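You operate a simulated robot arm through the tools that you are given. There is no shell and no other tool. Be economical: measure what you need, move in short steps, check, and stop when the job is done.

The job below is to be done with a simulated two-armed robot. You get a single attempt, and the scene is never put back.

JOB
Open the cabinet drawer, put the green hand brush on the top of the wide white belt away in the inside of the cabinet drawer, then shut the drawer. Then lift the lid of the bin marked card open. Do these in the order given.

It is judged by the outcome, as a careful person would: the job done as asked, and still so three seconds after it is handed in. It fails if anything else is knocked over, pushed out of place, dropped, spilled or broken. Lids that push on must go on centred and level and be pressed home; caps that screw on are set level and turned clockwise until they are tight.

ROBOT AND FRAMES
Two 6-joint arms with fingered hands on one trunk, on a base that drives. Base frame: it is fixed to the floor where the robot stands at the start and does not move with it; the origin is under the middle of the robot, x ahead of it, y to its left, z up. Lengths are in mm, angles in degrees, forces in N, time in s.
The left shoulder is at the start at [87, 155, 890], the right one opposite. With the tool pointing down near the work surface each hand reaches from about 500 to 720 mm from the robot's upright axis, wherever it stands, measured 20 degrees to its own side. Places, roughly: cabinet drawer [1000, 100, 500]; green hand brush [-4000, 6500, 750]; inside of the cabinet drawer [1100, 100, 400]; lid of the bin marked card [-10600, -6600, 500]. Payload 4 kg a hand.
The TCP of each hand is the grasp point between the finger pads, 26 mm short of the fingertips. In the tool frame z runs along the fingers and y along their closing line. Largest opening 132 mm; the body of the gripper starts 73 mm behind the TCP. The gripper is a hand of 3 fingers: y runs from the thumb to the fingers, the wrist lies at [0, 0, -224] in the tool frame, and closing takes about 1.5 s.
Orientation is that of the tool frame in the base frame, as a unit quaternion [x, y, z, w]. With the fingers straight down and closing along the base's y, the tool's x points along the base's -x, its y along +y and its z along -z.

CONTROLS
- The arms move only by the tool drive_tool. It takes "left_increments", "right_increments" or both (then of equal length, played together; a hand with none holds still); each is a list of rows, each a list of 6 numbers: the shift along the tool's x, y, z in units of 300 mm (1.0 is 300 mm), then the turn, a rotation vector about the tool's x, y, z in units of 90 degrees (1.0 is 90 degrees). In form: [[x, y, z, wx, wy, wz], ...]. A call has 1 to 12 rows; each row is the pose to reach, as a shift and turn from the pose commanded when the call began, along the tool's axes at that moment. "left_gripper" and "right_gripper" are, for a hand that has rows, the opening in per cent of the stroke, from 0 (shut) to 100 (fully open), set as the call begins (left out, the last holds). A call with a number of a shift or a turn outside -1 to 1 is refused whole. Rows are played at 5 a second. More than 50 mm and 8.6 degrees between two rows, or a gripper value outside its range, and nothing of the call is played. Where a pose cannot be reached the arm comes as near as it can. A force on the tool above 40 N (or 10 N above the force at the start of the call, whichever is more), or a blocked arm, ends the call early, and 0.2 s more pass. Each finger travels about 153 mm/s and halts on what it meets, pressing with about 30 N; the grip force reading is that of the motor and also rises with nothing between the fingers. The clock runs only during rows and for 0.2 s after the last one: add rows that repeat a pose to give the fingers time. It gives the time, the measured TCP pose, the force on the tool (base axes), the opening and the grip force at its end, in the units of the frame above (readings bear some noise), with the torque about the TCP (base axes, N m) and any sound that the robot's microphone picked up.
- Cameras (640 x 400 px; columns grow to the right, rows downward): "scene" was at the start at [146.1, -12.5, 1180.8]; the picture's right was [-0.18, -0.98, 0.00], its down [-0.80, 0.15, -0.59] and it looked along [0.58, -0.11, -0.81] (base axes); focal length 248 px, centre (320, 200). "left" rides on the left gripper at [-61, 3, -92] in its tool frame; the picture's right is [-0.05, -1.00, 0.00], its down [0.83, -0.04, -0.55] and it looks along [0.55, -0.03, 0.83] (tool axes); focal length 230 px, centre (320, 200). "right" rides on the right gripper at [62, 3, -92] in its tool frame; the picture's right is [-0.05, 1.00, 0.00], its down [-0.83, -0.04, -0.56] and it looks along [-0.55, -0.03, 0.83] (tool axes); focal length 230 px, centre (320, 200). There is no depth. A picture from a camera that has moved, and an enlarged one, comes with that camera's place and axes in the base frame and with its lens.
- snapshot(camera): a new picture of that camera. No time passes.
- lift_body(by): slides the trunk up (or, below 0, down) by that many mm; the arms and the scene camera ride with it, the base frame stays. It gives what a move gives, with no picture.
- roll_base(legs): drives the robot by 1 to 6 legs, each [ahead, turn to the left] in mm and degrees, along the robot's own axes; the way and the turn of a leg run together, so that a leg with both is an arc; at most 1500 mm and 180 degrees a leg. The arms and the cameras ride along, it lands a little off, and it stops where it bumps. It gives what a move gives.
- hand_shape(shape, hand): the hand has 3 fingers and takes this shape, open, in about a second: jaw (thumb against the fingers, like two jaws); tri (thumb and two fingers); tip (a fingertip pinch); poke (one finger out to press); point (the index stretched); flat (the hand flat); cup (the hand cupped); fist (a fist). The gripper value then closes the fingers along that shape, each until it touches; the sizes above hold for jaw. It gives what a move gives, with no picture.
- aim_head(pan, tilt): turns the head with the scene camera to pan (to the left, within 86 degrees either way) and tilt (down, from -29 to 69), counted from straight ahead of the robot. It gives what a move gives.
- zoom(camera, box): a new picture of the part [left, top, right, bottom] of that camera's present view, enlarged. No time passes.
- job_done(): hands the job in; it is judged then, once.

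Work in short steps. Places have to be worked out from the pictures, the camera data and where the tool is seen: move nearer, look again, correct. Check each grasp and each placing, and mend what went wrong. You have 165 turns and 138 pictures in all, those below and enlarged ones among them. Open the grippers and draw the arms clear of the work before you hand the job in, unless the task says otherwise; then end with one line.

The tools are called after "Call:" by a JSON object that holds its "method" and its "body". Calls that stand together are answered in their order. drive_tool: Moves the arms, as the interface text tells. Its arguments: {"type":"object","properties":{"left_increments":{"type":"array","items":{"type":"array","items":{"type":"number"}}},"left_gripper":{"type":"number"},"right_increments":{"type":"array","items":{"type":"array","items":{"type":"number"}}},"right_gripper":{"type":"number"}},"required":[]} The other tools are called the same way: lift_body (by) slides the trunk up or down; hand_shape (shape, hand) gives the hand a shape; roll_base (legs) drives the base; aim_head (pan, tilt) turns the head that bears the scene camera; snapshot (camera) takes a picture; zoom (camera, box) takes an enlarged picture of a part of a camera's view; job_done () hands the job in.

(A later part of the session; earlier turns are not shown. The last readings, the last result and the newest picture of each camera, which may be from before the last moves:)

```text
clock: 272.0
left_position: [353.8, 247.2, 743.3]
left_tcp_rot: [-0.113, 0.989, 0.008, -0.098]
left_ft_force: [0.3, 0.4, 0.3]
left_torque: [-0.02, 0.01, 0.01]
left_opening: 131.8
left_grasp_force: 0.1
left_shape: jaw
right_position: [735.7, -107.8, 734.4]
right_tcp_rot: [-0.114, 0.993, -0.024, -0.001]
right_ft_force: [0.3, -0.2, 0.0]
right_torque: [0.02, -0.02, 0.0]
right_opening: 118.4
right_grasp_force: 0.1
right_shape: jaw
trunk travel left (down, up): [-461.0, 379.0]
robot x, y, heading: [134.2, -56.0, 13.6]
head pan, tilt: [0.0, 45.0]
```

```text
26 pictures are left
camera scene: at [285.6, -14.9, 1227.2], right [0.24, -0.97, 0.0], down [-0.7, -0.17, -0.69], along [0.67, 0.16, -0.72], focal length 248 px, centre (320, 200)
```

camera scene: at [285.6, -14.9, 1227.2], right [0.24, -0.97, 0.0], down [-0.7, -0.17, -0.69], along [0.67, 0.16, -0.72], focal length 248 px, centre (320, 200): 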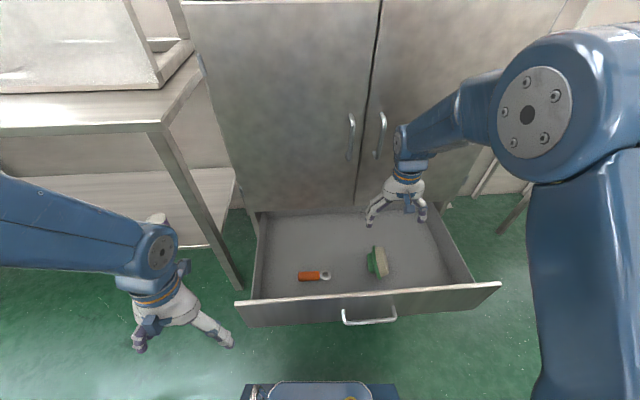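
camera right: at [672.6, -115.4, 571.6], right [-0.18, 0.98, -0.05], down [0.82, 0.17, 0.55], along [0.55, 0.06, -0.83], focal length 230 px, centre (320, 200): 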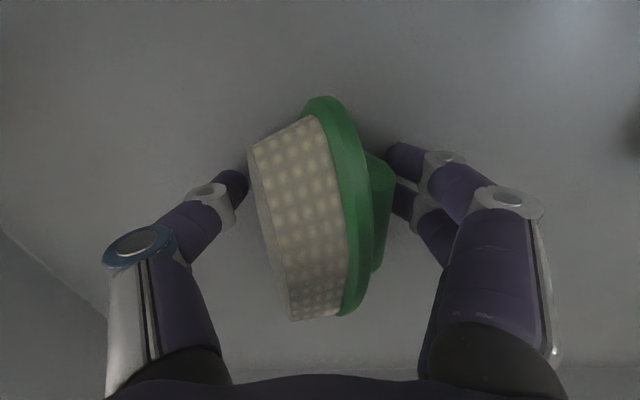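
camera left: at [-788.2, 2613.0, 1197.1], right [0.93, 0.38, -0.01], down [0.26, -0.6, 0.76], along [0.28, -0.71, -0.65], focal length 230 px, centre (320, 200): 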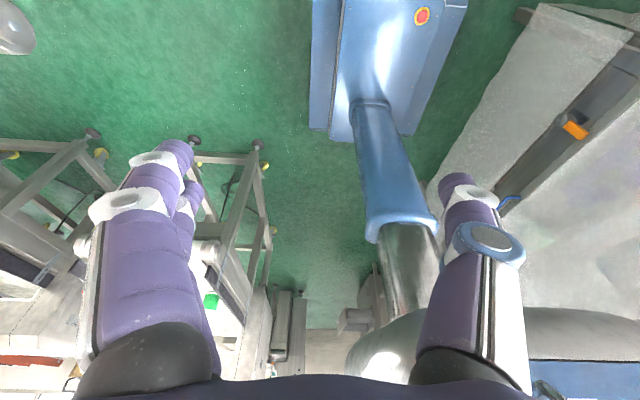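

The brush stands in the drawer beside the orange tool. Next I'll back away, taking the hand out over the front, close the fingers, and square up to shut the drawer.

Call:
{"method": "roll_base", "body": {"legs": [[-310, 0], [0, 5]]}}

Call:
{"method": "drive_tool", "body": {"right_gripper": 0, "right_increments": [[0, 0, 0, -0.048, -0.048, 0.048], [0, 0, 0, -0.096, -0.096, 0.096], [0, 0, 0, -0.144, -0.144, 0.144], [0, 0, 0, -0.192, -0.192, 0.192], [0, 0, 0, -0.24, -0.24, 0.24], [0, 0, 0, -0.288, -0.288, 0.288], [0, 0, 0, -0.337, -0.337, 0.337], [0, 0, 0, -0.385, -0.385, 0.385]]}}

Call:
{"method": "snapshot", "body": {"camera": "scene"}}

```text
clock: 274.6
left_position: [33.0, 190.1, 744.8]
left_tcp_rot: [-0.149, 0.983, 0.002, -0.109]
left_ft_force: [0.3, 0.6, -0.8]
left_torque: [-0.01, -0.04, 0.01]
left_opening: 131.9
left_grasp_force: 0.0
left_shape: jaw
right_position: [444.0, -130.3, 734.9]
right_tcp_rot: [-0.152, 0.988, -0.024, 0.0]
right_ft_force: [-0.4, 0.9, 0.1]
right_torque: [-0.01, -0.06, -0.01]
right_opening: 118.6
right_grasp_force: 0.0
right_shape: jaw
trunk travel left (down, up): [-461.0, 379.0]
robot x, y, heading: [-160.0, -127.5, 18.1]
head pan, tilt: [0.0, 45.0]
```

```text
clock: 276.4
left_position: [33.2, 190.9, 744.3]
left_tcp_rot: [-0.151, 0.983, 0.003, -0.104]
left_ft_force: [0.4, 0.0, 0.4]
left_torque: [0.0, -0.03, -0.04]
left_opening: 132.1
left_grasp_force: 0.0
left_shape: jaw
right_position: [469.5, -112.4, 791.0]
right_tcp_rot: [0.154, 0.908, 0.311, 0.237]
right_ft_force: [-0.7, 0.0, -0.1]
right_torque: [-0.02, -0.03, -0.03]
right_opening: 0.1
right_grasp_force: 29.6
right_shape: jaw
right hand out of reach, approached as far as the arm can: row 7, 8
trunk travel left (down, up): [-461.0, 379.0]
robot x, y, heading: [-158.7, -122.6, 18.2]
head pan, tilt: [0.0, 45.0]
```

```text
25 pictures are left
camera scene: at [-10.9, -73.1, 1227.2], right [0.31, -0.95, 0.0], down [-0.68, -0.23, -0.69], along [0.66, 0.22, -0.72], focal length 248 px, centre (320, 200)
```

scene: 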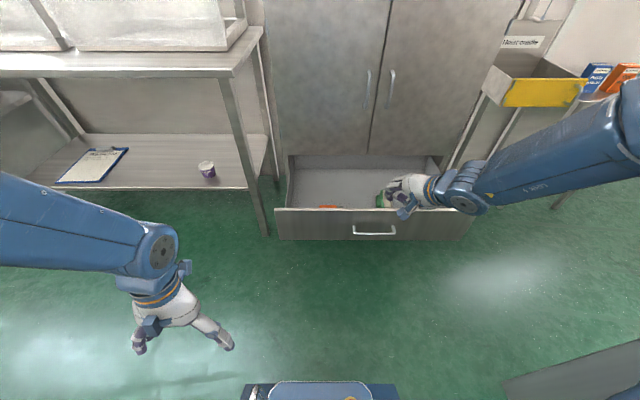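

The hand is clear above the front. I'll finish turning it to point forward, then lower to just above the handle's height.

Call:
{"method": "drive_tool", "body": {"right_increments": [[0, 0, 0, -0.052, -0.046, 0.049], [0, 0, 0, -0.103, -0.093, 0.099], [0, 0, 0, -0.155, -0.139, 0.148], [0, 0, 0, -0.207, -0.185, 0.197], [0, 0, 0, -0.258, -0.231, 0.246], [0, 0, 0, -0.31, -0.278, 0.296], [0, 0, 0, -0.361, -0.324, 0.345], [0, 0, 0, -0.413, -0.37, 0.394], [0, 0, 0, -0.413, -0.37, 0.394]]}}

Call:
{"method": "snapshot", "body": {"camera": "scene"}}

```text
clock: 278.4
left_position: [32.8, 192.5, 744.8]
left_tcp_rot: [-0.151, 0.983, 0.002, -0.104]
left_ft_force: [-0.2, 0.7, -0.5]
left_torque: [0.0, -0.03, -0.01]
left_opening: 131.8
left_grasp_force: 0.1
left_shape: jaw
right_position: [550.2, -122.7, 797.3]
right_tcp_rot: [0.404, 0.566, 0.639, 0.328]
right_ft_force: [-0.2, 0.7, 0.1]
right_torque: [-0.02, -0.02, -0.01]
right_opening: 0.0
right_grasp_force: 30.5
right_shape: jaw
right hand out of reach, approached as far as the arm can: row 1, 2, 3, 4, 5, 6, 7, 8, 9
trunk travel left (down, up): [-461.0, 379.0]
robot x, y, heading: [-158.2, -126.5, 18.3]
head pan, tilt: [0.0, 45.0]
```

```text
24 pictures are left
camera scene: at [-12.7, -72.5, 1227.5], right [0.31, -0.95, 0.0], down [-0.68, -0.23, -0.69], along [0.66, 0.22, -0.72], focal length 248 px, centre (320, 200)
```

scene: 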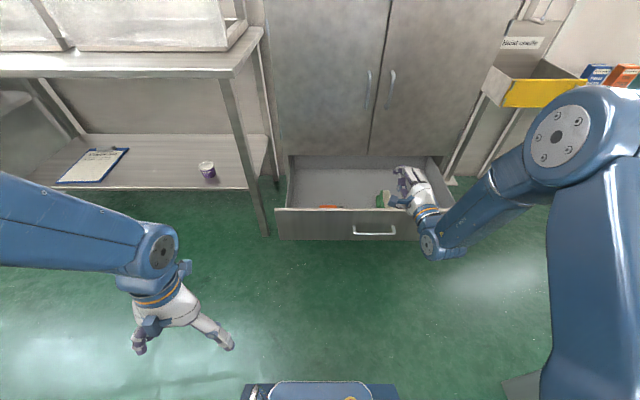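

The hand points forward but sits slightly over the front panel. I'll back up 100 mm, then lower to z≈560.

Call:
{"method": "roll_base", "body": {"legs": [[-100, 0]]}}

Call:
{"method": "lift_body", "body": {"by": -235}}

Call:
{"method": "snapshot", "body": {"camera": "scene"}}

```text
clock: 279.5
left_position: [-62.5, 160.7, 745.1]
left_tcp_rot: [-0.152, 0.983, 0.003, -0.103]
left_ft_force: [-0.1, -0.5, -0.3]
left_torque: [-0.01, -0.03, -0.01]
left_opening: 131.8
left_grasp_force: 0.1
left_shape: jaw
right_position: [455.2, -152.4, 796.3]
right_tcp_rot: [0.404, 0.567, 0.639, 0.326]
right_ft_force: [0.2, -0.7, 0.6]
right_torque: [-0.03, 0.0, -0.01]
right_opening: 0.0
right_grasp_force: 30.0
right_shape: jaw
trunk travel left (down, up): [-461.0, 379.0]
robot x, y, heading: [-255.7, -152.0, 18.2]
head pan, tilt: [0.0, 45.0]
```

```text
clock: 282.0
left_position: [-67.8, 165.6, 502.0]
left_tcp_rot: [-0.151, 0.982, -0.007, -0.112]
left_ft_force: [0.0, -0.2, 0.1]
left_torque: [-0.02, 0.0, 0.0]
left_opening: 131.9
left_grasp_force: 0.1
left_shape: jaw
right_position: [441.2, -144.3, 567.8]
right_tcp_rot: [0.399, 0.568, 0.642, 0.326]
right_ft_force: [0.2, 0.3, 0.4]
right_torque: [0.02, 0.0, 0.01]
right_opening: 0.3
right_grasp_force: 29.9
right_shape: jaw
trunk travel left (down, up): [-226.0, 614.0]
robot x, y, heading: [-254.1, -156.3, 18.8]
head pan, tilt: [0.0, 45.0]
```

```text
23 pictures are left
camera scene: at [-110.6, -90.5, 988.9], right [0.32, -0.95, 0.02], down [-0.68, -0.24, -0.69], along [0.66, 0.21, -0.72], focal length 248 px, centre (320, 200)
```

scene: 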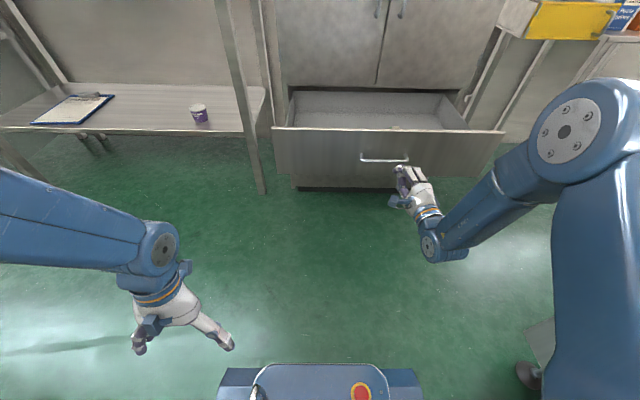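

The hand is in front of the panel, just above the handle. I'll drive forward gently to make contact.

Call:
{"method": "roll_base", "body": {"legs": [[100, 0]]}}

Call:
{"method": "zoom", "body": {"camera": "scene", "box": [240, 80, 560, 280]}}

```text
clock: 282.7
left_position: [-59.7, 167.0, 497.1]
left_tcp_rot: [-0.153, 0.982, -0.007, -0.108]
left_ft_force: [0.9, 0.0, -0.6]
left_torque: [-0.03, 0.0, 0.01]
left_opening: 132.2
left_grasp_force: 0.0
left_shape: jaw
right_position: [426.0, -144.3, 579.8]
right_tcp_rot: [0.392, 0.565, 0.647, 0.329]
right_ft_force: [0.5, -0.1, -0.4]
right_torque: [-0.01, 0.01, 0.02]
right_opening: 0.0
right_grasp_force: 29.2
right_shape: jaw
trunk travel left (down, up): [-226.0, 614.0]
robot x, y, heading: [-249.3, -156.9, 18.6]
head pan, tilt: [0.0, 45.0]
stopped in leg 1: the robot was blocked; the commanded pose is now the measured one
```

```text
2.00 times, centred on (400, 180) of scene
camera zoom: at [-100.5, -86.0, 986.3], right [0.32, -0.95, 0.02], down [-0.69, -0.24, -0.68], along [0.65, 0.21, -0.73], focal length 497 px, centre (160, 240)
```

zoom: 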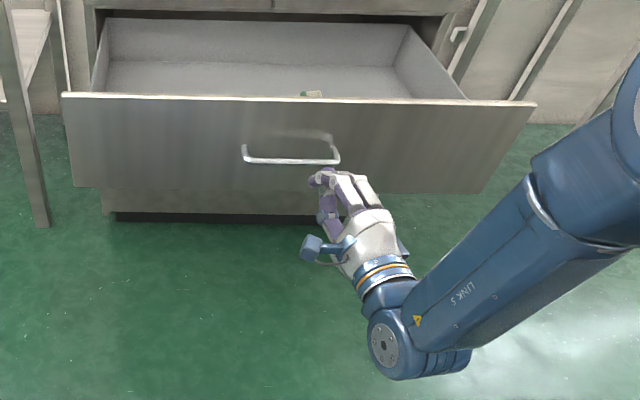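

The right elbow is caught on the conveyor again. I'll raise the trunk to where it was free, shift left and ahead a little, and come down again.

Call:
{"method": "lift_body", "body": {"by": 235}}

Call:
{"method": "roll_base", "body": {"legs": [[0, 20], [120, 0], [0, -20], [-20, 0]]}}

Call:
{"method": "snapshot", "body": {"camera": "scene"}}

```text
clock: 285.2
left_position: [-61.0, 159.6, 746.4]
left_tcp_rot: [-0.154, 0.981, 0.001, -0.115]
left_ft_force: [-0.6, -0.1, 0.6]
left_torque: [0.03, -0.01, -0.01]
left_opening: 132.0
left_grasp_force: 0.1
left_shape: jaw
right_position: [423.8, -148.1, 827.0]
right_tcp_rot: [0.392, 0.555, 0.659, 0.322]
right_ft_force: [0.1, -1.3, -0.4]
right_torque: [0.02, 0.02, 0.0]
right_opening: 0.2
right_grasp_force: 30.0
right_shape: jaw
trunk travel left (down, up): [-461.0, 379.0]
robot x, y, heading: [-249.4, -151.7, 18.6]
head pan, tilt: [0.0, 45.0]
```

```text
clock: 289.1
left_position: [9.3, 230.9, 745.1]
left_tcp_rot: [-0.157, 0.981, 0.0, -0.115]
left_ft_force: [-0.5, 0.1, -0.2]
left_torque: [-0.03, 0.01, 0.0]
left_opening: 132.0
left_grasp_force: 0.1
left_shape: jaw
right_position: [498.3, -75.3, 826.0]
right_tcp_rot: [0.392, 0.555, 0.66, 0.32]
right_ft_force: [1.2, 0.4, -0.8]
right_torque: [-0.04, 0.04, 0.02]
right_opening: 0.0
right_grasp_force: 29.6
right_shape: jaw
trunk travel left (down, up): [-461.0, 379.0]
robot x, y, heading: [-176.5, -81.4, 18.7]
head pan, tilt: [0.0, 45.0]
```

```text
21 pictures are left
camera scene: at [-28.4, -31.4, 1227.1], right [0.32, -0.95, 0.0], down [-0.68, -0.23, -0.69], along [0.66, 0.22, -0.72], focal length 248 px, centre (320, 200)
```

scene: 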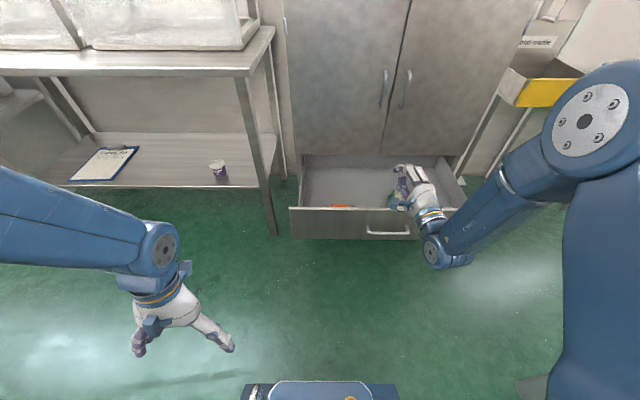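

Good clearance now: the hand is 40–60 mm short of the panel. I'll lower again and then push forward.

Call:
{"method": "lift_body", "body": {"by": -255}}

Call:
{"method": "roll_base", "body": {"legs": [[100, 0]]}}

Call:
{"method": "snapshot", "body": {"camera": "scene"}}

```text
clock: 291.7
left_position: [5.3, 228.8, 490.5]
left_tcp_rot: [-0.158, 0.981, 0.001, -0.113]
left_ft_force: [0.0, 0.7, 0.0]
left_torque: [-0.01, 0.02, 0.0]
left_opening: 131.9
left_grasp_force: 0.0
left_shape: jaw
right_position: [483.8, -78.9, 584.0]
right_tcp_rot: [0.387, 0.55, 0.666, 0.323]
right_ft_force: [0.2, 0.6, -0.3]
right_torque: [0.0, 0.01, 0.05]
right_opening: 0.0
right_grasp_force: 30.2
right_shape: jaw
trunk travel left (down, up): [-206.0, 634.0]
robot x, y, heading: [-174.7, -81.3, 18.9]
head pan, tilt: [0.0, 45.0]
```

```text
clock: 292.9
left_position: [99.6, 260.4, 490.4]
left_tcp_rot: [-0.157, 0.981, 0.001, -0.113]
left_ft_force: [0.2, 0.9, -0.2]
left_torque: [0.0, -0.01, -0.01]
left_opening: 132.2
left_grasp_force: 0.1
left_shape: jaw
right_position: [580.0, -46.5, 583.3]
right_tcp_rot: [0.388, 0.55, 0.665, 0.324]
right_ft_force: [-0.3, 0.0, 0.5]
right_torque: [0.04, -0.01, 0.02]
right_opening: 0.0
right_grasp_force: 30.1
right_shape: jaw
trunk travel left (down, up): [-206.0, 634.0]
robot x, y, heading: [-82.7, -46.8, 18.7]
head pan, tilt: [0.0, 45.0]
```

```text
20 pictures are left
camera scene: at [61.5, -1.0, 972.1], right [0.32, -0.95, 0.0], down [-0.68, -0.23, -0.69], along [0.66, 0.22, -0.72], focal length 248 px, centre (320, 200)
```

scene: 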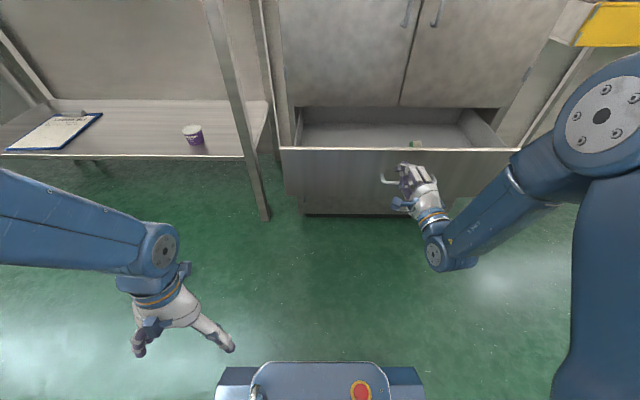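

I think contact has been made. I'll push on in steps.

Call:
{"method": "roll_base", "body": {"legs": [[130, 0]]}}

Call:
{"method": "zoom", "body": {"camera": "scene", "box": [240, 60, 560, 260]}}

```text
clock: 294.2
left_position: [226.5, 304.9, 489.6]
left_tcp_rot: [-0.159, 0.981, 0.001, -0.109]
left_ft_force: [0.0, 0.3, -1.0]
left_torque: [-0.06, 0.03, 0.0]
left_opening: 131.9
left_grasp_force: 0.1
left_shape: jaw
right_position: [693.9, -8.0, 594.5]
right_tcp_rot: [0.384, 0.545, 0.67, 0.326]
right_ft_force: [0.0, -0.6, -0.6]
right_torque: [-0.01, -0.03, 0.03]
right_opening: 0.0
right_grasp_force: 29.9
right_shape: jaw
trunk travel left (down, up): [-206.0, 634.0]
robot x, y, heading: [43.6, -8.9, 18.9]
head pan, tilt: [0.0, 45.0]
```

```text
2.00 times, centred on (400, 160) of scene
camera zoom: at [185.9, 41.1, 972.1], right [0.32, -0.95, 0.0], down [-0.68, -0.23, -0.69], along [0.66, 0.22, -0.72], focal length 497 px, centre (160, 280)
```

zoom: 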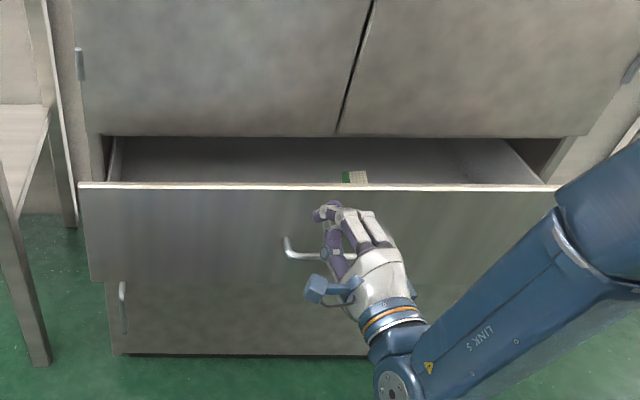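

The drawer is closing. I'll keep pushing.

Call:
{"method": "roll_base", "body": {"legs": [[90, 0]]}}

Call:
{"method": "roll_base", "body": {"legs": [[80, 0]]}}

Call:
{"method": "snapshot", "body": {"camera": "scene"}}

```text
clock: 295.3
left_position: [313.1, 334.8, 489.2]
left_tcp_rot: [-0.16, 0.982, 0.003, -0.105]
left_ft_force: [0.2, 0.5, 0.0]
left_torque: [-0.01, 0.02, -0.01]
left_opening: 131.9
left_grasp_force: 0.0
left_shape: jaw
right_position: [769.1, 17.2, 604.6]
right_tcp_rot: [0.383, 0.536, 0.678, 0.325]
right_ft_force: [0.2, -0.2, 0.2]
right_torque: [0.0, -0.01, -0.02]
right_opening: 0.0
right_grasp_force: 29.9
right_shape: jaw
trunk travel left (down, up): [-206.0, 634.0]
robot x, y, heading: [127.9, 20.6, 18.4]
head pan, tilt: [0.0, 45.0]
```

```text
clock: 296.4
left_position: [383.5, 355.6, 489.6]
left_tcp_rot: [-0.161, 0.982, 0.003, -0.096]
left_ft_force: [0.0, -1.4, 0.3]
left_torque: [-0.01, -0.04, 0.0]
left_opening: 132.2
left_grasp_force: 0.0
left_shape: jaw
right_position: [804.0, 29.8, 634.5]
right_tcp_rot: [0.38, 0.514, 0.7, 0.318]
right_ft_force: [-1.1, 0.3, 0.4]
right_torque: [0.02, -0.02, -0.01]
right_opening: 0.0
right_grasp_force: 30.5
right_shape: jaw
trunk travel left (down, up): [-206.0, 634.0]
robot x, y, heading: [193.4, 38.8, 18.7]
head pan, tilt: [0.0, 45.0]
stopped in leg 1: the force on the tool passed its limit at 91 N (the readings are from after the stop); the commanded pose is now the measured one
```

```text
18 pictures are left
camera scene: at [334.6, 91.3, 972.7], right [0.32, -0.95, 0.0], down [-0.68, -0.23, -0.7], along [0.66, 0.22, -0.72], focal length 248 px, centre (320, 200)
```

scene: 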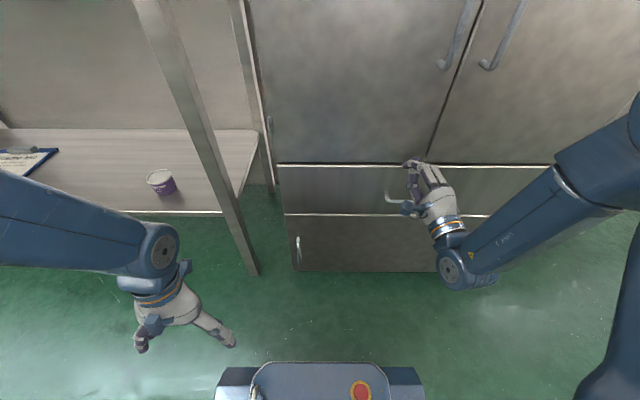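

The drawer looks shut, with the seam closed and the force rising at the stop. I'll back off and check closely.

Call:
{"method": "roll_base", "body": {"legs": [[-250, 0]]}}

Call:
{"method": "zoom", "body": {"camera": "scene", "box": [220, 60, 540, 260]}}

```text
clock: 298.2
left_position: [141.3, 272.5, 491.2]
left_tcp_rot: [-0.158, 0.982, 0.002, -0.106]
left_ft_force: [-0.2, 0.0, 0.1]
left_torque: [0.0, 0.04, 0.01]
left_opening: 132.0
left_grasp_force: 0.0
left_shape: jaw
right_position: [560.9, -45.8, 633.9]
right_tcp_rot: [0.377, 0.517, 0.698, 0.321]
right_ft_force: [0.6, -0.1, 0.0]
right_torque: [-0.02, -0.02, -0.03]
right_opening: 0.0
right_grasp_force: 29.8
right_shape: jaw
trunk travel left (down, up): [-206.0, 634.0]
robot x, y, heading: [-47.1, -41.7, 18.5]
head pan, tilt: [0.0, 45.0]
```

```text
2.00 times, centred on (380, 160) of scene
camera zoom: at [94.8, 10.3, 972.4], right [0.32, -0.95, 0.0], down [-0.68, -0.23, -0.69], along [0.66, 0.22, -0.72], focal length 497 px, centre (200, 280)
```

zoom: 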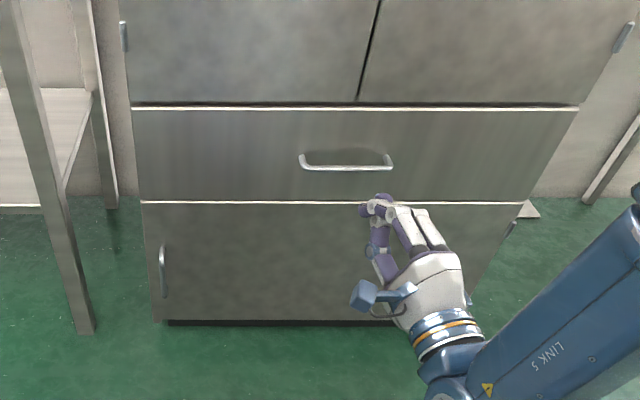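

The drawer is shut flush. I'll raise the trunk high so the arms clear everything, and fold the right arm before travelling.

Call:
{"method": "lift_body", "body": {"by": 400}}

Call:
{"method": "lift_body", "body": {"by": 215}}

Call:
{"method": "drive_tool", "body": {"right_increments": [[0, 0, -0.05, 0.048, 0.048, -0.048], [0, 0, -0.1, 0.096, 0.096, -0.096], [0, 0, -0.15, 0.144, 0.144, -0.144], [0, 0, -0.2, 0.192, 0.192, -0.192], [0, 0, -0.25, 0.24, 0.24, -0.24], [0, 0, -0.3, 0.288, 0.288, -0.288], [0, 0, -0.3, 0.337, 0.337, -0.337], [0, 0, -0.3, 0.385, 0.385, -0.385]]}}

```text
clock: 302.0
left_position: [147.5, 274.9, 889.2]
left_tcp_rot: [-0.16, 0.982, 0.003, -0.101]
left_ft_force: [0.1, -0.4, -0.2]
left_torque: [0.0, 0.01, -0.01]
left_opening: 131.8
left_grasp_force: 0.0
left_shape: jaw
right_position: [550.9, -48.9, 1043.1]
right_tcp_rot: [0.372, 0.511, 0.703, 0.326]
right_ft_force: [-0.3, 0.3, 0.0]
right_torque: [0.04, -0.01, -0.02]
right_opening: 0.0
right_grasp_force: 29.8
right_shape: jaw
trunk travel left (down, up): [-606.0, 234.0]
robot x, y, heading: [-46.0, -36.8, 18.4]
head pan, tilt: [0.0, 45.0]
```

```text
clock: 304.3
left_position: [151.7, 276.9, 1103.2]
left_tcp_rot: [-0.159, 0.982, 0.004, -0.1]
left_ft_force: [0.1, -0.4, -0.3]
left_torque: [0.05, 0.04, -0.06]
left_opening: 131.8
left_grasp_force: 0.2
left_shape: jaw
right_position: [552.9, -47.6, 1258.3]
right_tcp_rot: [0.372, 0.512, 0.703, 0.324]
right_ft_force: [-0.7, -0.4, 0.3]
right_torque: [0.02, -0.02, -0.04]
right_opening: 0.1
right_grasp_force: 30.4
right_shape: jaw
trunk travel left (down, up): [-821.0, 19.0]
robot x, y, heading: [-47.2, -37.9, 18.1]
head pan, tilt: [0.0, 45.0]
```

```text
clock: 306.3
left_position: [160.4, 270.5, 1104.8]
left_tcp_rot: [-0.162, 0.982, 0.009, -0.092]
left_ft_force: [1.0, -0.5, 0.4]
left_torque: [0.08, 0.0, -0.02]
left_opening: 132.0
left_grasp_force: 0.2
left_shape: jaw
right_position: [436.7, -28.5, 1180.9]
right_tcp_rot: [0.054, 0.896, 0.415, 0.147]
right_ft_force: [-0.2, -0.9, -0.1]
right_torque: [0.05, 0.03, 0.03]
right_opening: 0.0
right_grasp_force: 29.8
right_shape: jaw
right hand out of reach, approached as far as the arm can: row 1, 2, 3, 4, 5, 6, 7, 8
trunk travel left (down, up): [-821.0, 19.0]
robot x, y, heading: [-47.3, -37.7, 18.3]
head pan, tilt: [0.0, 45.0]
stopped in row 8 (right hand): the arm was blocked; the commanded pose is now the measured one
```

I'll bring both hands to the neutral finger-down pose.

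Call:
{"method": "drive_tool", "body": {"right_increments": [[0.008, -0.025, -0.027, 0.064, 0.035, -0.032], [0.016, -0.05, -0.053, 0.128, 0.07, -0.065], [0.024, -0.074, -0.08, 0.192, 0.105, -0.097], [0.032, -0.099, -0.107, 0.257, 0.14, -0.13], [0.039, -0.123, -0.133, 0.32, 0.175, -0.162], [0.047, -0.148, -0.16, 0.385, 0.21, -0.195], [0.055, -0.172, -0.186, 0.449, 0.245, -0.227], [0.063, -0.197, -0.213, 0.513, 0.28, -0.26]], "left_increments": [[-0.054, 0, -0.02, 0.004, -0.014, 0], [-0.108, 0, -0.05, 0.008, -0.028, 0], [-0.16, 0, -0.08, 0.011, -0.043, 0], [-0.215, 0, -0.1, 0.015, -0.057, 0], [-0.27, 0, -0.13, 0.019, -0.071, 0], [-0.32, 0, -0.16, 0.022, -0.085, 0], [-0.376, 0, -0.19, 0.026, -0.1, 0], [-0.43, 0, -0.22, 0.03, -0.114, 0.005]]}}

Call:
{"method": "roll_base", "body": {"legs": [[0, 60], [0, 60], [0, 60]]}}

Call:
{"method": "aim_head", "body": {"pan": 0, "tilt": 20}}

Call:
{"method": "snapshot", "body": {"camera": "scene"}}

```text
clock: 308.1
left_position: [266.5, 312.4, 1152.4]
left_tcp_rot: [-0.156, 0.988, -0.004, 0.001]
left_ft_force: [0.6, 0.4, -0.3]
left_torque: [-0.02, 0.02, 0.0]
left_opening: 132.1
left_grasp_force: 0.1
left_shape: jaw
left hand out of reach, approached as far as the arm can: row 1, 2, 3
right_position: [429.1, -100.2, 1164.4]
right_tcp_rot: [-0.17, 0.985, -0.012, 0.041]
right_ft_force: [-1.4, 0.2, 0.2]
right_torque: [0.01, -0.01, 0.0]
right_opening: 0.0
right_grasp_force: 29.7
right_shape: jaw
right hand out of reach, approached as far as the arm can: row 1, 2, 3, 4, 5, 6, 7, 8
trunk travel left (down, up): [-821.0, 19.0]
robot x, y, heading: [-46.6, -37.9, 18.3]
head pan, tilt: [0.0, 45.0]
```

```text
clock: 310.6
left_position: [-76.7, 372.9, 1117.7]
left_tcp_rot: [-0.498, 0.864, -0.028, -0.068]
left_ft_force: [-0.3, 0.1, -0.6]
left_torque: [0.04, 0.0, -0.01]
left_opening: 132.0
left_grasp_force: 0.1
left_shape: jaw
right_position: [322.8, 183.6, 1136.0]
right_tcp_rot: [-0.508, 0.861, -0.005, -0.009]
right_ft_force: [-0.1, -0.2, -0.1]
right_torque: [0.05, 0.03, -0.01]
right_opening: 0.0
right_grasp_force: 29.7
right_shape: jaw
trunk travel left (down, up): [-821.0, 19.0]
robot x, y, heading: [-46.1, -36.4, 57.2]
head pan, tilt: [0.0, 45.0]
stopped in leg 1: the robot was blocked; the commanded pose is now the measured one
```

```text
clock: 311.5
left_position: [-81.5, 378.4, 1116.9]
left_tcp_rot: [-0.497, 0.865, -0.03, -0.064]
left_ft_force: [-0.2, 0.4, -0.1]
left_torque: [-0.04, -0.06, -0.01]
left_opening: 132.1
left_grasp_force: 0.1
left_shape: jaw
right_position: [318.4, 190.4, 1138.1]
right_tcp_rot: [-0.509, 0.861, -0.009, -0.006]
right_ft_force: [0.6, 0.7, 0.5]
right_torque: [-0.03, 0.02, 0.0]
right_opening: 0.0
right_grasp_force: 29.8
right_shape: jaw
trunk travel left (down, up): [-821.0, 19.0]
robot x, y, heading: [-48.9, -38.8, 57.1]
head pan, tilt: [0.0, 20.0]
```

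```text
16 pictures are left
camera scene: at [39.5, 114.6, 1619.5], right [0.88, -0.47, 0.0], down [-0.2, -0.37, -0.91], along [0.42, 0.8, -0.42], focal length 248 px, centre (320, 200)
```

scene: 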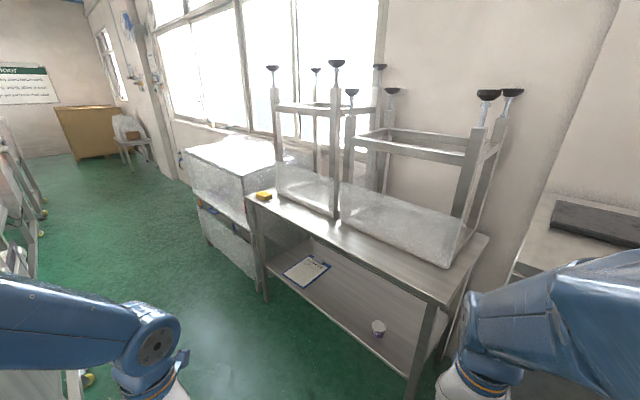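

That block looks dynamic rather than a contact. I'll keep turning left in smaller legs to face across the hall.

Call:
{"method": "roll_base", "body": {"legs": [[0, 30], [0, 30], [0, 30], [0, 30], [0, 22]]}}

Call:
{"method": "snapshot", "body": {"camera": "scene"}}

```text
clock: 312.2
left_position: [-100.5, 339.7, 1100.3]
left_tcp_rot: [-0.498, 0.861, -0.045, -0.094]
left_ft_force: [0.0, 0.0, 0.2]
left_torque: [-0.03, 0.01, 0.02]
left_opening: 132.0
left_grasp_force: 0.0
left_shape: jaw
right_position: [294.4, 145.2, 1115.6]
right_tcp_rot: [-0.505, 0.861, -0.019, -0.054]
right_ft_force: [-0.5, -0.5, -0.7]
right_torque: [-0.01, -0.01, -0.06]
right_opening: 0.1
right_grasp_force: 30.2
right_shape: jaw
trunk travel left (down, up): [-821.0, 19.0]
robot x, y, heading: [-43.6, -36.6, 56.8]
head pan, tilt: [0.0, 20.0]
stopped in leg 1: the robot was blocked; the commanded pose is now the measured one
```

```text
15 pictures are left
camera scene: at [35.4, 116.2, 1620.9], right [0.91, -0.41, 0.0], down [-0.17, -0.37, -0.91], along [0.38, 0.83, -0.41], focal length 248 px, centre (320, 200)
```

scene: 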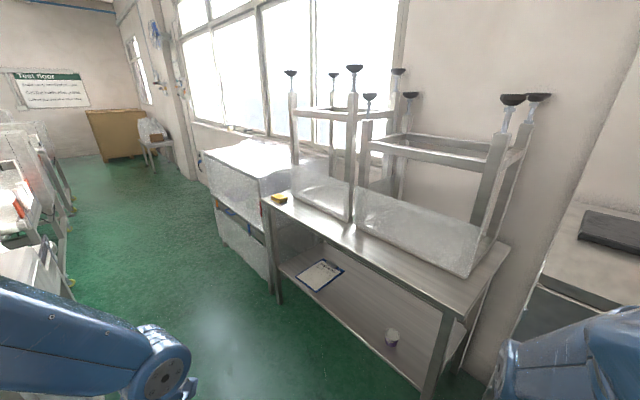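

Both arms lag each time, so the tall trunk may be the cause. I'll lower it 200 mm and try a smaller turn.

Call:
{"method": "lift_body", "body": {"by": -200}}

Call:
{"method": "roll_base", "body": {"legs": [[0, 15], [0, 15], [0, 20], [0, 20]]}}

```text
clock: 314.4
left_position: [-101.7, 336.5, 900.9]
left_tcp_rot: [-0.497, 0.862, -0.044, -0.095]
left_ft_force: [-0.1, -0.2, 0.0]
left_torque: [-0.03, 0.0, 0.06]
left_opening: 132.1
left_grasp_force: 0.0
left_shape: jaw
right_position: [295.7, 148.8, 917.7]
right_tcp_rot: [-0.507, 0.861, -0.017, -0.047]
right_ft_force: [0.4, -0.8, 0.2]
right_torque: [0.01, 0.02, 0.0]
right_opening: 0.2
right_grasp_force: 29.7
right_shape: jaw
trunk travel left (down, up): [-621.0, 219.0]
robot x, y, heading: [-47.5, -38.2, 57.1]
head pan, tilt: [0.0, 20.0]
```

```text
clock: 315.4
left_position: [-145.6, 343.4, 894.9]
left_tcp_rot: [-0.575, 0.815, -0.033, -0.068]
left_ft_force: [-0.1, 0.0, -0.1]
left_torque: [-0.06, -0.06, 0.0]
left_opening: 132.0
left_grasp_force: 0.0
left_shape: jaw
right_position: [236.7, 158.9, 908.5]
right_tcp_rot: [-0.553, 0.826, 0.009, -0.107]
right_ft_force: [-0.1, 0.0, -0.9]
right_torque: [0.01, -0.08, 0.06]
right_opening: 0.2
right_grasp_force: 29.7
right_shape: jaw
trunk travel left (down, up): [-621.0, 219.0]
robot x, y, heading: [-48.4, -34.1, 63.4]
head pan, tilt: [0.0, 20.0]
stopped in leg 1: the robot was blocked; the commanded pose is now the measured one
```

Call:
{"method": "aim_head", "body": {"pan": -80, "tilt": 45}}

Call:
{"method": "snapshot", "body": {"camera": "scene"}}

```text
clock: 316.9
left_position: [-142.9, 340.5, 896.5]
left_tcp_rot: [-0.574, 0.815, -0.03, -0.071]
left_ft_force: [0.2, 0.0, 0.0]
left_torque: [0.0, 0.02, 0.01]
left_opening: 132.0
left_grasp_force: 0.0
left_shape: jaw
right_position: [240.7, 158.9, 907.0]
right_tcp_rot: [-0.554, 0.826, 0.008, -0.104]
right_ft_force: [-0.1, -0.8, 0.5]
right_torque: [-0.03, 0.01, 0.0]
right_opening: 0.0
right_grasp_force: 29.9
right_shape: jaw
trunk travel left (down, up): [-621.0, 219.0]
robot x, y, heading: [-46.4, -38.0, 63.4]
head pan, tilt: [-80.0, 45.0]
```

```text
14 pictures are left
camera scene: at [5.4, 114.7, 1392.0], right [0.98, -0.2, 0.0], down [-0.14, -0.66, -0.73], along [0.14, 0.72, -0.68], focal length 248 px, centre (320, 200)
```

scene: 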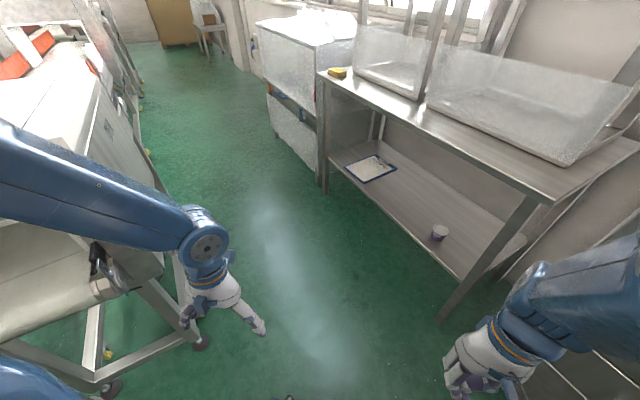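

The head can't pan right: the right elbow is folded against it, and that self-contact is what blocks the turn. I'll extend both hands forward to an uncramped pose.

Call:
{"method": "drive_tool", "body": {"right_increments": [[-0.115, -0.037, -0.058, 0.02, -0.027, 0.012], [-0.229, -0.074, -0.116, 0.039, -0.054, 0.024], [-0.344, -0.11, -0.174, 0.059, -0.08, 0.036], [-0.458, -0.147, -0.232, 0.078, -0.107, 0.048], [-0.458, -0.147, -0.232, 0.078, -0.107, 0.048]], "left_increments": [[-0.1, -0.012, -0.049, 0.004, -0.024, 0.019], [-0.2, -0.024, -0.098, 0.008, -0.048, 0.039], [-0.3, -0.035, -0.148, 0.011, -0.073, 0.058], [-0.403, -0.047, -0.197, 0.015, -0.097, 0.077], [-0.403, -0.047, -0.197, 0.015, -0.097, 0.077]]}}

Call:
{"method": "aim_head", "body": {"pan": 0, "tilt": 20}}

Call:
{"method": "roll_base", "body": {"legs": [[0, 30], [0, 35], [0, 35], [0, 35]]}}

Call:
{"method": "snapshot", "body": {"camera": "scene"}}

```text
clock: 318.1
left_position: [-86.0, 440.9, 945.5]
left_tcp_rot: [-0.516, 0.857, 0.0, 0.006]
left_ft_force: [-0.5, 0.1, 1.1]
left_torque: [0.0, -0.01, 0.01]
left_opening: 132.0
left_grasp_force: 0.0
left_shape: jaw
left hand out of reach, approached as far as the arm can: row 1
right_position: [343.1, 280.2, 969.3]
right_tcp_rot: [-0.525, 0.851, 0.013, 0.03]
right_ft_force: [-0.1, -1.0, -0.1]
right_torque: [-0.02, -0.02, -0.02]
right_opening: 0.0
right_grasp_force: 29.5
right_shape: jaw
right hand out of reach, approached as far as the arm can: row 1
trunk travel left (down, up): [-621.0, 219.0]
robot x, y, heading: [-46.4, -38.1, 63.3]
head pan, tilt: [-80.0, 45.0]
```

```text
clock: 319.7
left_position: [-84.7, 441.4, 943.6]
left_tcp_rot: [-0.516, 0.856, 0.0, 0.005]
left_ft_force: [0.0, 0.6, 0.0]
left_torque: [-0.01, 0.01, -0.02]
left_opening: 132.1
left_grasp_force: 0.1
left_shape: jaw
right_position: [345.3, 281.1, 968.8]
right_tcp_rot: [-0.526, 0.85, 0.013, 0.028]
right_ft_force: [0.4, 0.5, 0.4]
right_torque: [0.02, -0.02, 0.0]
right_opening: 0.3
right_grasp_force: 30.5
right_shape: jaw
trunk travel left (down, up): [-621.0, 219.0]
robot x, y, heading: [-47.3, -35.0, 63.0]
head pan, tilt: [0.0, 20.0]
```

```text
clock: 325.8
left_position: [-459.2, -191.6, 927.6]
left_tcp_rot: [0.992, -0.125, 0.028, 0.001]
left_ft_force: [0.7, -0.3, 0.3]
left_torque: [0.02, -0.02, 0.0]
left_opening: 132.0
left_grasp_force: 0.0
left_shape: jaw
right_position: [-408.0, 260.4, 964.5]
right_tcp_rot: [0.993, -0.115, -0.019, -0.006]
right_ft_force: [-0.7, 0.2, 0.7]
right_torque: [0.0, -0.03, 0.02]
right_opening: 0.0
right_grasp_force: 30.4
right_shape: jaw
trunk travel left (down, up): [-621.0, 219.0]
robot x, y, heading: [-42.5, -24.2, 166.6]
head pan, tilt: [0.0, 20.0]
stopped in leg 4: the robot was blocked; the commanded pose is now the measured one
```

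```text
13 pictures are left
camera scene: at [-211.0, 12.2, 1425.4], right [0.23, 0.97, 0.0], down [0.35, -0.08, -0.93], along [-0.91, 0.22, -0.36], focal length 248 px, centre (320, 200)
```

scene: 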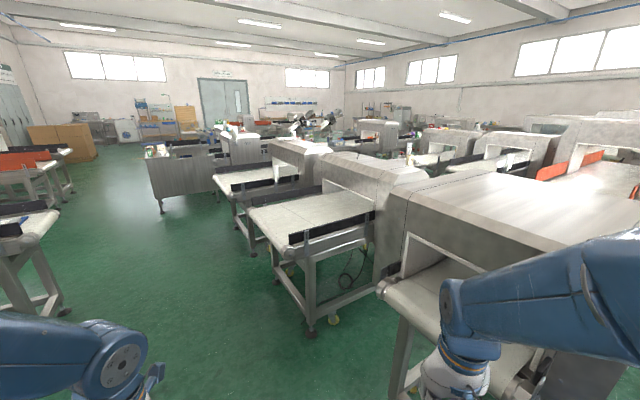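

The hall is open ahead, with an aisle leading toward the far left where the bin should stand. I'll move forward and turn left along the aisle.

Call:
{"method": "roll_base", "body": {"legs": [[300, 15], [300, 17], [900, 0], [950, 0]]}}

Call:
{"method": "snapshot", "body": {"camera": "scene"}}

```text
clock: 338.4
left_position: [-2678.4, -1029.6, 935.8]
left_tcp_rot: [0.988, 0.156, 0.011, -0.002]
left_ft_force: [0.0, 0.1, 0.1]
left_torque: [-0.01, -0.02, 0.0]
left_opening: 132.1
left_grasp_force: 0.0
left_shape: jaw
right_position: [-2875.9, -618.6, 971.2]
right_tcp_rot: [0.985, 0.167, -0.031, 0.001]
right_ft_force: [0.3, 0.0, 0.5]
right_torque: [-0.04, 0.02, -0.03]
right_opening: 0.1
right_grasp_force: 29.7
right_shape: jaw
trunk travel left (down, up): [-621.0, 219.0]
robot x, y, heading: [-2408.8, -662.1, -160.9]
head pan, tilt: [0.0, 20.0]
```

```text
12 pictures are left
camera scene: at [-2564.5, -719.3, 1425.8], right [-0.33, 0.94, 0.0], down [0.34, 0.12, -0.93], along [-0.88, -0.31, -0.36], focal length 248 px, centre (320, 200)
```

scene: 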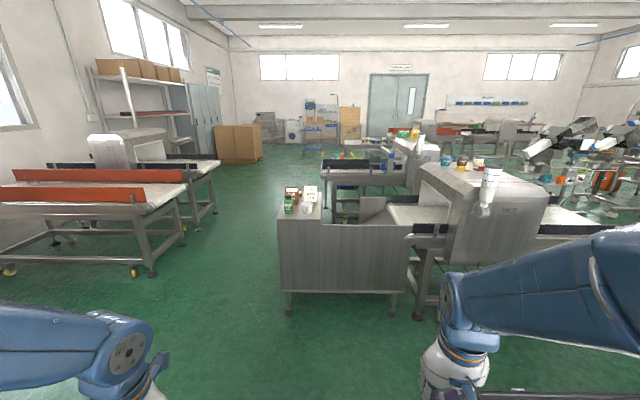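

The view is open now. I'll zoom where the bin should be.

Call:
{"method": "zoom", "body": {"camera": "scene", "box": [190, 85, 350, 185]}}

```text
4.00 times, centred on (270, 135) of scene
camera zoom: at [-2564.5, -719.3, 1425.8], right [-0.33, 0.94, 0.0], down [0.34, 0.12, -0.93], along [-0.88, -0.31, -0.36], focal length 993 px, centre (520, 460)
```

zoom: 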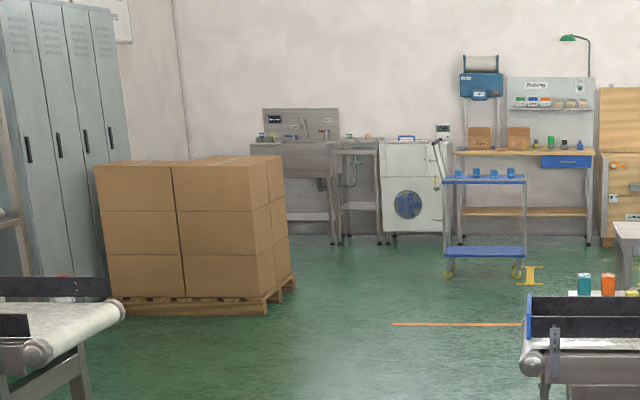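

The bin spot lies behind the stacked cartons, so I must go round their right side. The first part of the route bends left past the steel table and then runs straight between the conveyors.

Call:
{"method": "roll_base", "body": {"legs": [[0, 29], [690, 0], [690, 0], [0, -29], [950, 0], [950, 0]]}}

Call:
{"method": "snapshot", "body": {"camera": "scene"}}

```text
clock: 357.8
left_position: [-5317.9, -2728.3, 923.3]
left_tcp_rot: [0.984, 0.176, 0.035, -0.008]
left_ft_force: [-0.3, -0.5, 0.4]
left_torque: [0.0, 0.01, 0.01]
left_opening: 132.3
left_grasp_force: 0.2
left_shape: jaw
right_position: [-5532.6, -2328.3, 956.3]
right_tcp_rot: [0.982, 0.187, -0.005, -0.003]
right_ft_force: [-0.2, 0.5, 0.2]
right_torque: [0.0, -0.01, 0.02]
right_opening: 0.0
right_grasp_force: 29.8
right_shape: jaw
trunk travel left (down, up): [-621.0, 219.0]
robot x, y, heading: [-5080.0, -2359.7, -158.4]
head pan, tilt: [0.0, 20.0]
```

```text
10 pictures are left
camera scene: at [-5240.3, -2425.4, 1425.6], right [-0.37, 0.93, 0.0], down [0.33, 0.13, -0.93], along [-0.87, -0.34, -0.36], focal length 248 px, centre (320, 200)
```

scene: 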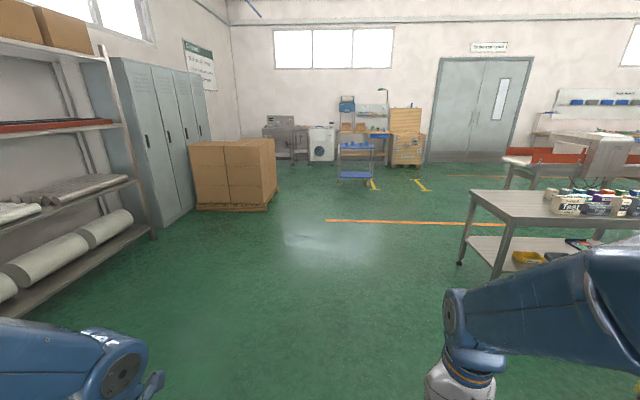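

Everything's clear ahead. I'll drive past the right side of the cartons.

Call:
{"method": "roll_base", "body": {"legs": [[0, 3.3], [1250, 0], [1250, 0], [1250, 0], [0, -4], [1150, 0]]}}

Call:
{"method": "aim_head", "body": {"pan": 35, "tilt": 25}}

Call:
{"method": "snapshot", "body": {"camera": "scene"}}

```text
clock: 382.3
left_position: [-9781.1, -4713.6, 913.0]
left_tcp_rot: [0.985, 0.164, 0.06, -0.011]
left_ft_force: [-0.5, 0.3, -0.3]
left_torque: [0.03, -0.03, 0.0]
left_opening: 132.0
left_grasp_force: 0.1
left_shape: jaw
right_position: [-9987.2, -4309.1, 941.3]
right_tcp_rot: [0.984, 0.175, 0.02, -0.007]
right_ft_force: [0.2, -0.9, 0.3]
right_torque: [-0.01, 0.0, 0.0]
right_opening: 0.0
right_grasp_force: 30.2
right_shape: jaw
trunk travel left (down, up): [-621.0, 219.0]
robot x, y, heading: [-9566.0, -4364.8, -159.6]
head pan, tilt: [0.0, 20.0]
```

```text
clock: 383.3
left_position: [-9758.3, -4702.5, 903.4]
left_tcp_rot: [0.983, 0.164, 0.083, -0.016]
left_ft_force: [0.7, 0.1, 0.3]
left_torque: [0.0, -0.03, -0.01]
left_opening: 132.0
left_grasp_force: 0.1
left_shape: jaw
right_position: [-9962.1, -4299.6, 929.6]
right_tcp_rot: [0.983, 0.175, 0.046, -0.011]
right_ft_force: [0.1, -0.2, 0.7]
right_torque: [-0.01, -0.02, 0.01]
right_opening: 0.0
right_grasp_force: 29.6
right_shape: jaw
trunk travel left (down, up): [-621.0, 219.0]
robot x, y, heading: [-9560.5, -4367.5, -159.7]
head pan, tilt: [35.0, 25.0]
```

```text
9 pictures are left
camera scene: at [-9686.1, -4467.1, 1417.9], right [-0.82, 0.57, -0.01], down [0.26, 0.35, -0.9], along [-0.51, -0.74, -0.44], focal length 248 px, centre (320, 200)
```

scene: 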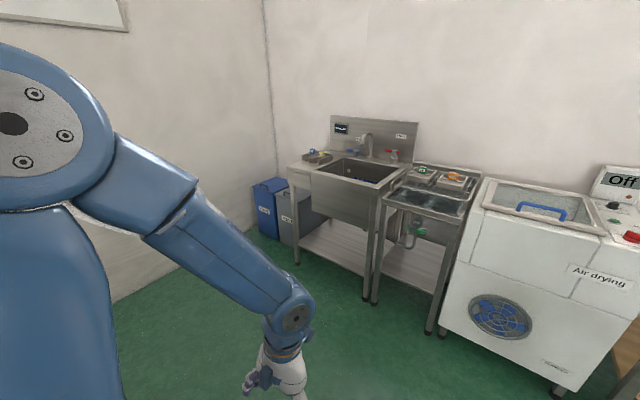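

Two bins stand in the corner, one blue and one grey. I'll zoom to read the labels and see the lids.

Call:
{"method": "zoom", "body": {"camera": "scene", "box": [228, 165, 340, 245]}}

```text
5.00 times, centred on (284, 205) of scene
camera zoom: at [-9686.1, -4467.1, 1417.9], right [-0.82, 0.57, -0.01], down [0.26, 0.35, -0.9], along [-0.51, -0.74, -0.44], focal length 1242 px, centre (500, 175)
```

zoom: 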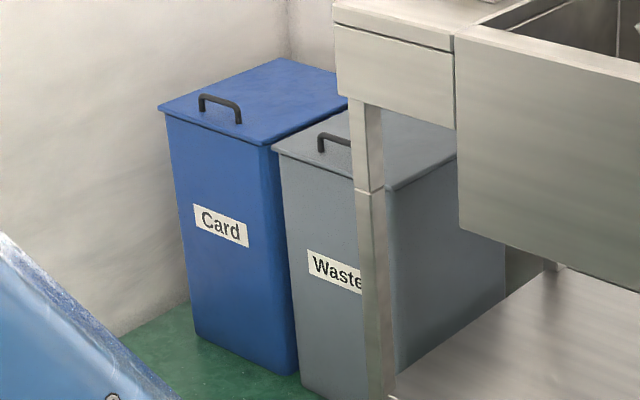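

The blue bin is marked "Card". Its front faces me with a black bar handle at the middle of the lid's front edge, near (-10442, -6451, 540). I'll drive to a stance in front of it, keeping off the sink.

Call:
{"method": "roll_base", "body": {"legs": [[0, 26], [0, 26.4], [800, 0], [790, 0], [0, -38.7]]}}

Call:
{"method": "aim_head", "body": {"pan": 18, "tilt": 45}}

Call:
{"method": "snapshot", "body": {"camera": "scene"}}

```text
clock: 387.4
left_position: [-9433.9, -4777.3, 902.0]
left_tcp_rot: [0.809, 0.583, 0.063, -0.045]
left_ft_force: [1.2, -0.1, 0.0]
left_torque: [0.02, 0.0, -0.02]
left_opening: 132.1
left_grasp_force: 0.1
left_shape: jaw
right_position: [-9875.9, -4682.7, 915.5]
right_tcp_rot: [0.804, 0.59, 0.055, -0.043]
right_ft_force: [-1.0, -0.8, -0.9]
right_torque: [0.01, -0.01, 0.0]
right_opening: 0.1
right_grasp_force: 29.8
right_shape: jaw
trunk travel left (down, up): [-621.0, 219.0]
robot x, y, heading: [-9585.3, -4431.8, -105.5]
head pan, tilt: [35.0, 25.0]
stopped in leg 3: the robot was blocked; the commanded pose is now the measured one
```

```text
clock: 388.3
left_position: [-9432.4, -4779.2, 900.5]
left_tcp_rot: [0.809, 0.582, 0.062, -0.045]
left_ft_force: [0.8, -0.1, -0.4]
left_torque: [0.01, 0.0, 0.02]
left_opening: 132.1
left_grasp_force: 0.0
left_shape: jaw
right_position: [-9875.0, -4682.3, 914.7]
right_tcp_rot: [0.804, 0.59, 0.056, -0.045]
right_ft_force: [0.1, 1.1, -0.3]
right_torque: [0.02, 0.05, 0.0]
right_opening: 0.2
right_grasp_force: 29.9
right_shape: jaw
trunk travel left (down, up): [-621.0, 219.0]
robot x, y, heading: [-9585.1, -4426.6, -105.4]
head pan, tilt: [18.0, 45.0]
```

```text
7 pictures are left
camera scene: at [-9599.5, -4584.6, 1387.4], right [-1.0, -0.05, -0.01], down [-0.03, 0.72, -0.69], along [0.04, -0.69, -0.72], focal length 248 px, centre (320, 200)
```

scene: 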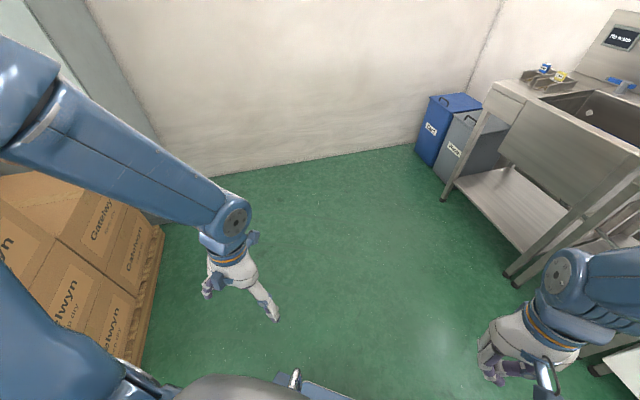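

Again the arms had crept into the cramped fold that blocks the base. I'll extend both hands forward and continue.

Call:
{"method": "drive_tool", "body": {"left_increments": [[-0.1, 0.006, -0.074, 0, -0.024, -0.009], [-0.195, 0.012, -0.148, 0.001, -0.049, -0.018], [-0.29, 0.017, -0.223, 0.001, -0.073, -0.026], [-0.39, 0.023, -0.297, 0.002, -0.097, -0.035], [-0.39, 0.023, -0.297, 0.002, -0.097, -0.035]], "right_increments": [[-0.1, 0.004, -0.073, 0, -0.023, -0.006], [-0.195, 0.008, -0.146, 0, -0.046, -0.012], [-0.29, 0.011, -0.219, 0, -0.068, -0.017], [-0.39, 0.015, -0.292, -0.002, -0.091, -0.023], [-0.39, 0.015, -0.292, -0.002, -0.091, -0.023]]}}

Call:
{"method": "roll_base", "body": {"legs": [[500, 0], [500, 0], [500, 0]]}}

```text
clock: 389.5
left_position: [-9464.4, -4893.9, 971.0]
left_tcp_rot: [0.797, 0.604, 0.002, -0.001]
left_ft_force: [-0.6, 0.0, -0.1]
left_torque: [0.02, 0.01, 0.04]
left_opening: 132.0
left_grasp_force: 0.1
left_shape: jaw
left hand out of reach, approached as far as the arm can: row 1, 2, 3, 4, 5
right_position: [-9908.5, -4808.3, 1003.6]
right_tcp_rot: [0.795, 0.606, -0.021, 0.015]
right_ft_force: [0.2, -0.3, 0.0]
right_torque: [-0.01, -0.02, -0.01]
right_opening: 0.1
right_grasp_force: 30.4
right_shape: jaw
right hand out of reach, approached as far as the arm can: row 1, 2, 3
trunk travel left (down, up): [-621.0, 219.0]
robot x, y, heading: [-9583.2, -4433.1, -105.3]
head pan, tilt: [18.0, 45.0]
```

```text
clock: 397.4
left_position: [-9859.3, -6325.7, 971.1]
left_tcp_rot: [0.797, 0.604, 0.001, -0.001]
left_ft_force: [-0.6, 1.5, -0.8]
left_torque: [0.0, 0.01, 0.02]
left_opening: 132.0
left_grasp_force: 0.1
left_shape: jaw
right_position: [-10301.9, -6239.9, 1002.9]
right_tcp_rot: [0.795, 0.607, -0.021, 0.015]
right_ft_force: [-0.7, 0.1, 0.6]
right_torque: [0.0, 0.04, 0.05]
right_opening: 0.0
right_grasp_force: 30.0
right_shape: jaw
trunk travel left (down, up): [-621.0, 219.0]
robot x, y, heading: [-9976.9, -5861.9, -105.4]
head pan, tilt: [18.0, 45.0]
```

I'm nearly in place. I'll turn right 20°, move 100 mm closer, lower the trunk to its starting height, and look at the bin.

Call:
{"method": "roll_base", "body": {"legs": [[0, -20], [100, 0]]}}

Call:
{"method": "lift_body", "body": {"by": -190}}

Call:
{"method": "snapshot", "body": {"camera": "scene"}}

```text
clock: 399.7
left_position: [-10065.8, -6401.5, 977.5]
left_tcp_rot: [0.889, 0.458, -0.003, 0.001]
left_ft_force: [-1.9, -4.1, 3.1]
left_torque: [0.27, -0.19, 0.0]
left_opening: 132.1
left_grasp_force: 0.0
left_shape: jaw
right_position: [-10456.1, -6171.9, 1011.0]
right_tcp_rot: [0.887, 0.461, -0.027, 0.013]
right_ft_force: [-2.0, -3.2, 4.3]
right_torque: [0.29, -0.23, 0.0]
right_opening: 0.0
right_grasp_force: 29.3
right_shape: jaw
trunk travel left (down, up): [-621.0, 219.0]
robot x, y, heading: [-10034.6, -5942.7, -124.7]
head pan, tilt: [18.0, 45.0]
```

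```text
clock: 401.8
left_position: [-10064.1, -6396.3, 768.3]
left_tcp_rot: [0.888, 0.458, 0.024, -0.012]
left_ft_force: [-0.9, -0.2, -0.5]
left_torque: [0.0, -0.01, -0.03]
left_opening: 132.1
left_grasp_force: 0.1
left_shape: jaw
right_position: [-10454.8, -6168.5, 797.6]
right_tcp_rot: [0.887, 0.461, 0.002, -0.002]
right_ft_force: [-1.1, -0.6, 1.1]
right_torque: [-0.03, -0.02, -0.01]
right_opening: 0.0
right_grasp_force: 29.7
right_shape: jaw
trunk travel left (down, up): [-431.0, 409.0]
robot x, y, heading: [-10035.5, -5945.8, -124.9]
head pan, tilt: [18.0, 45.0]
```

```text
6 pictures are left
camera scene: at [-10101.7, -6080.6, 1197.4], right [-0.96, 0.29, -0.01], down [0.21, 0.69, -0.69], along [-0.2, -0.67, -0.72], focal length 248 px, centre (320, 200)
```

scene: 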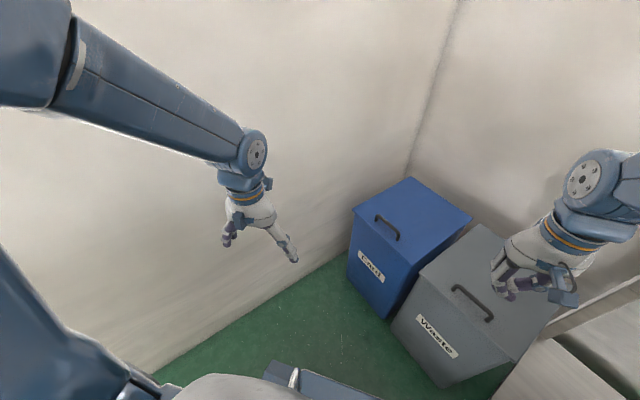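

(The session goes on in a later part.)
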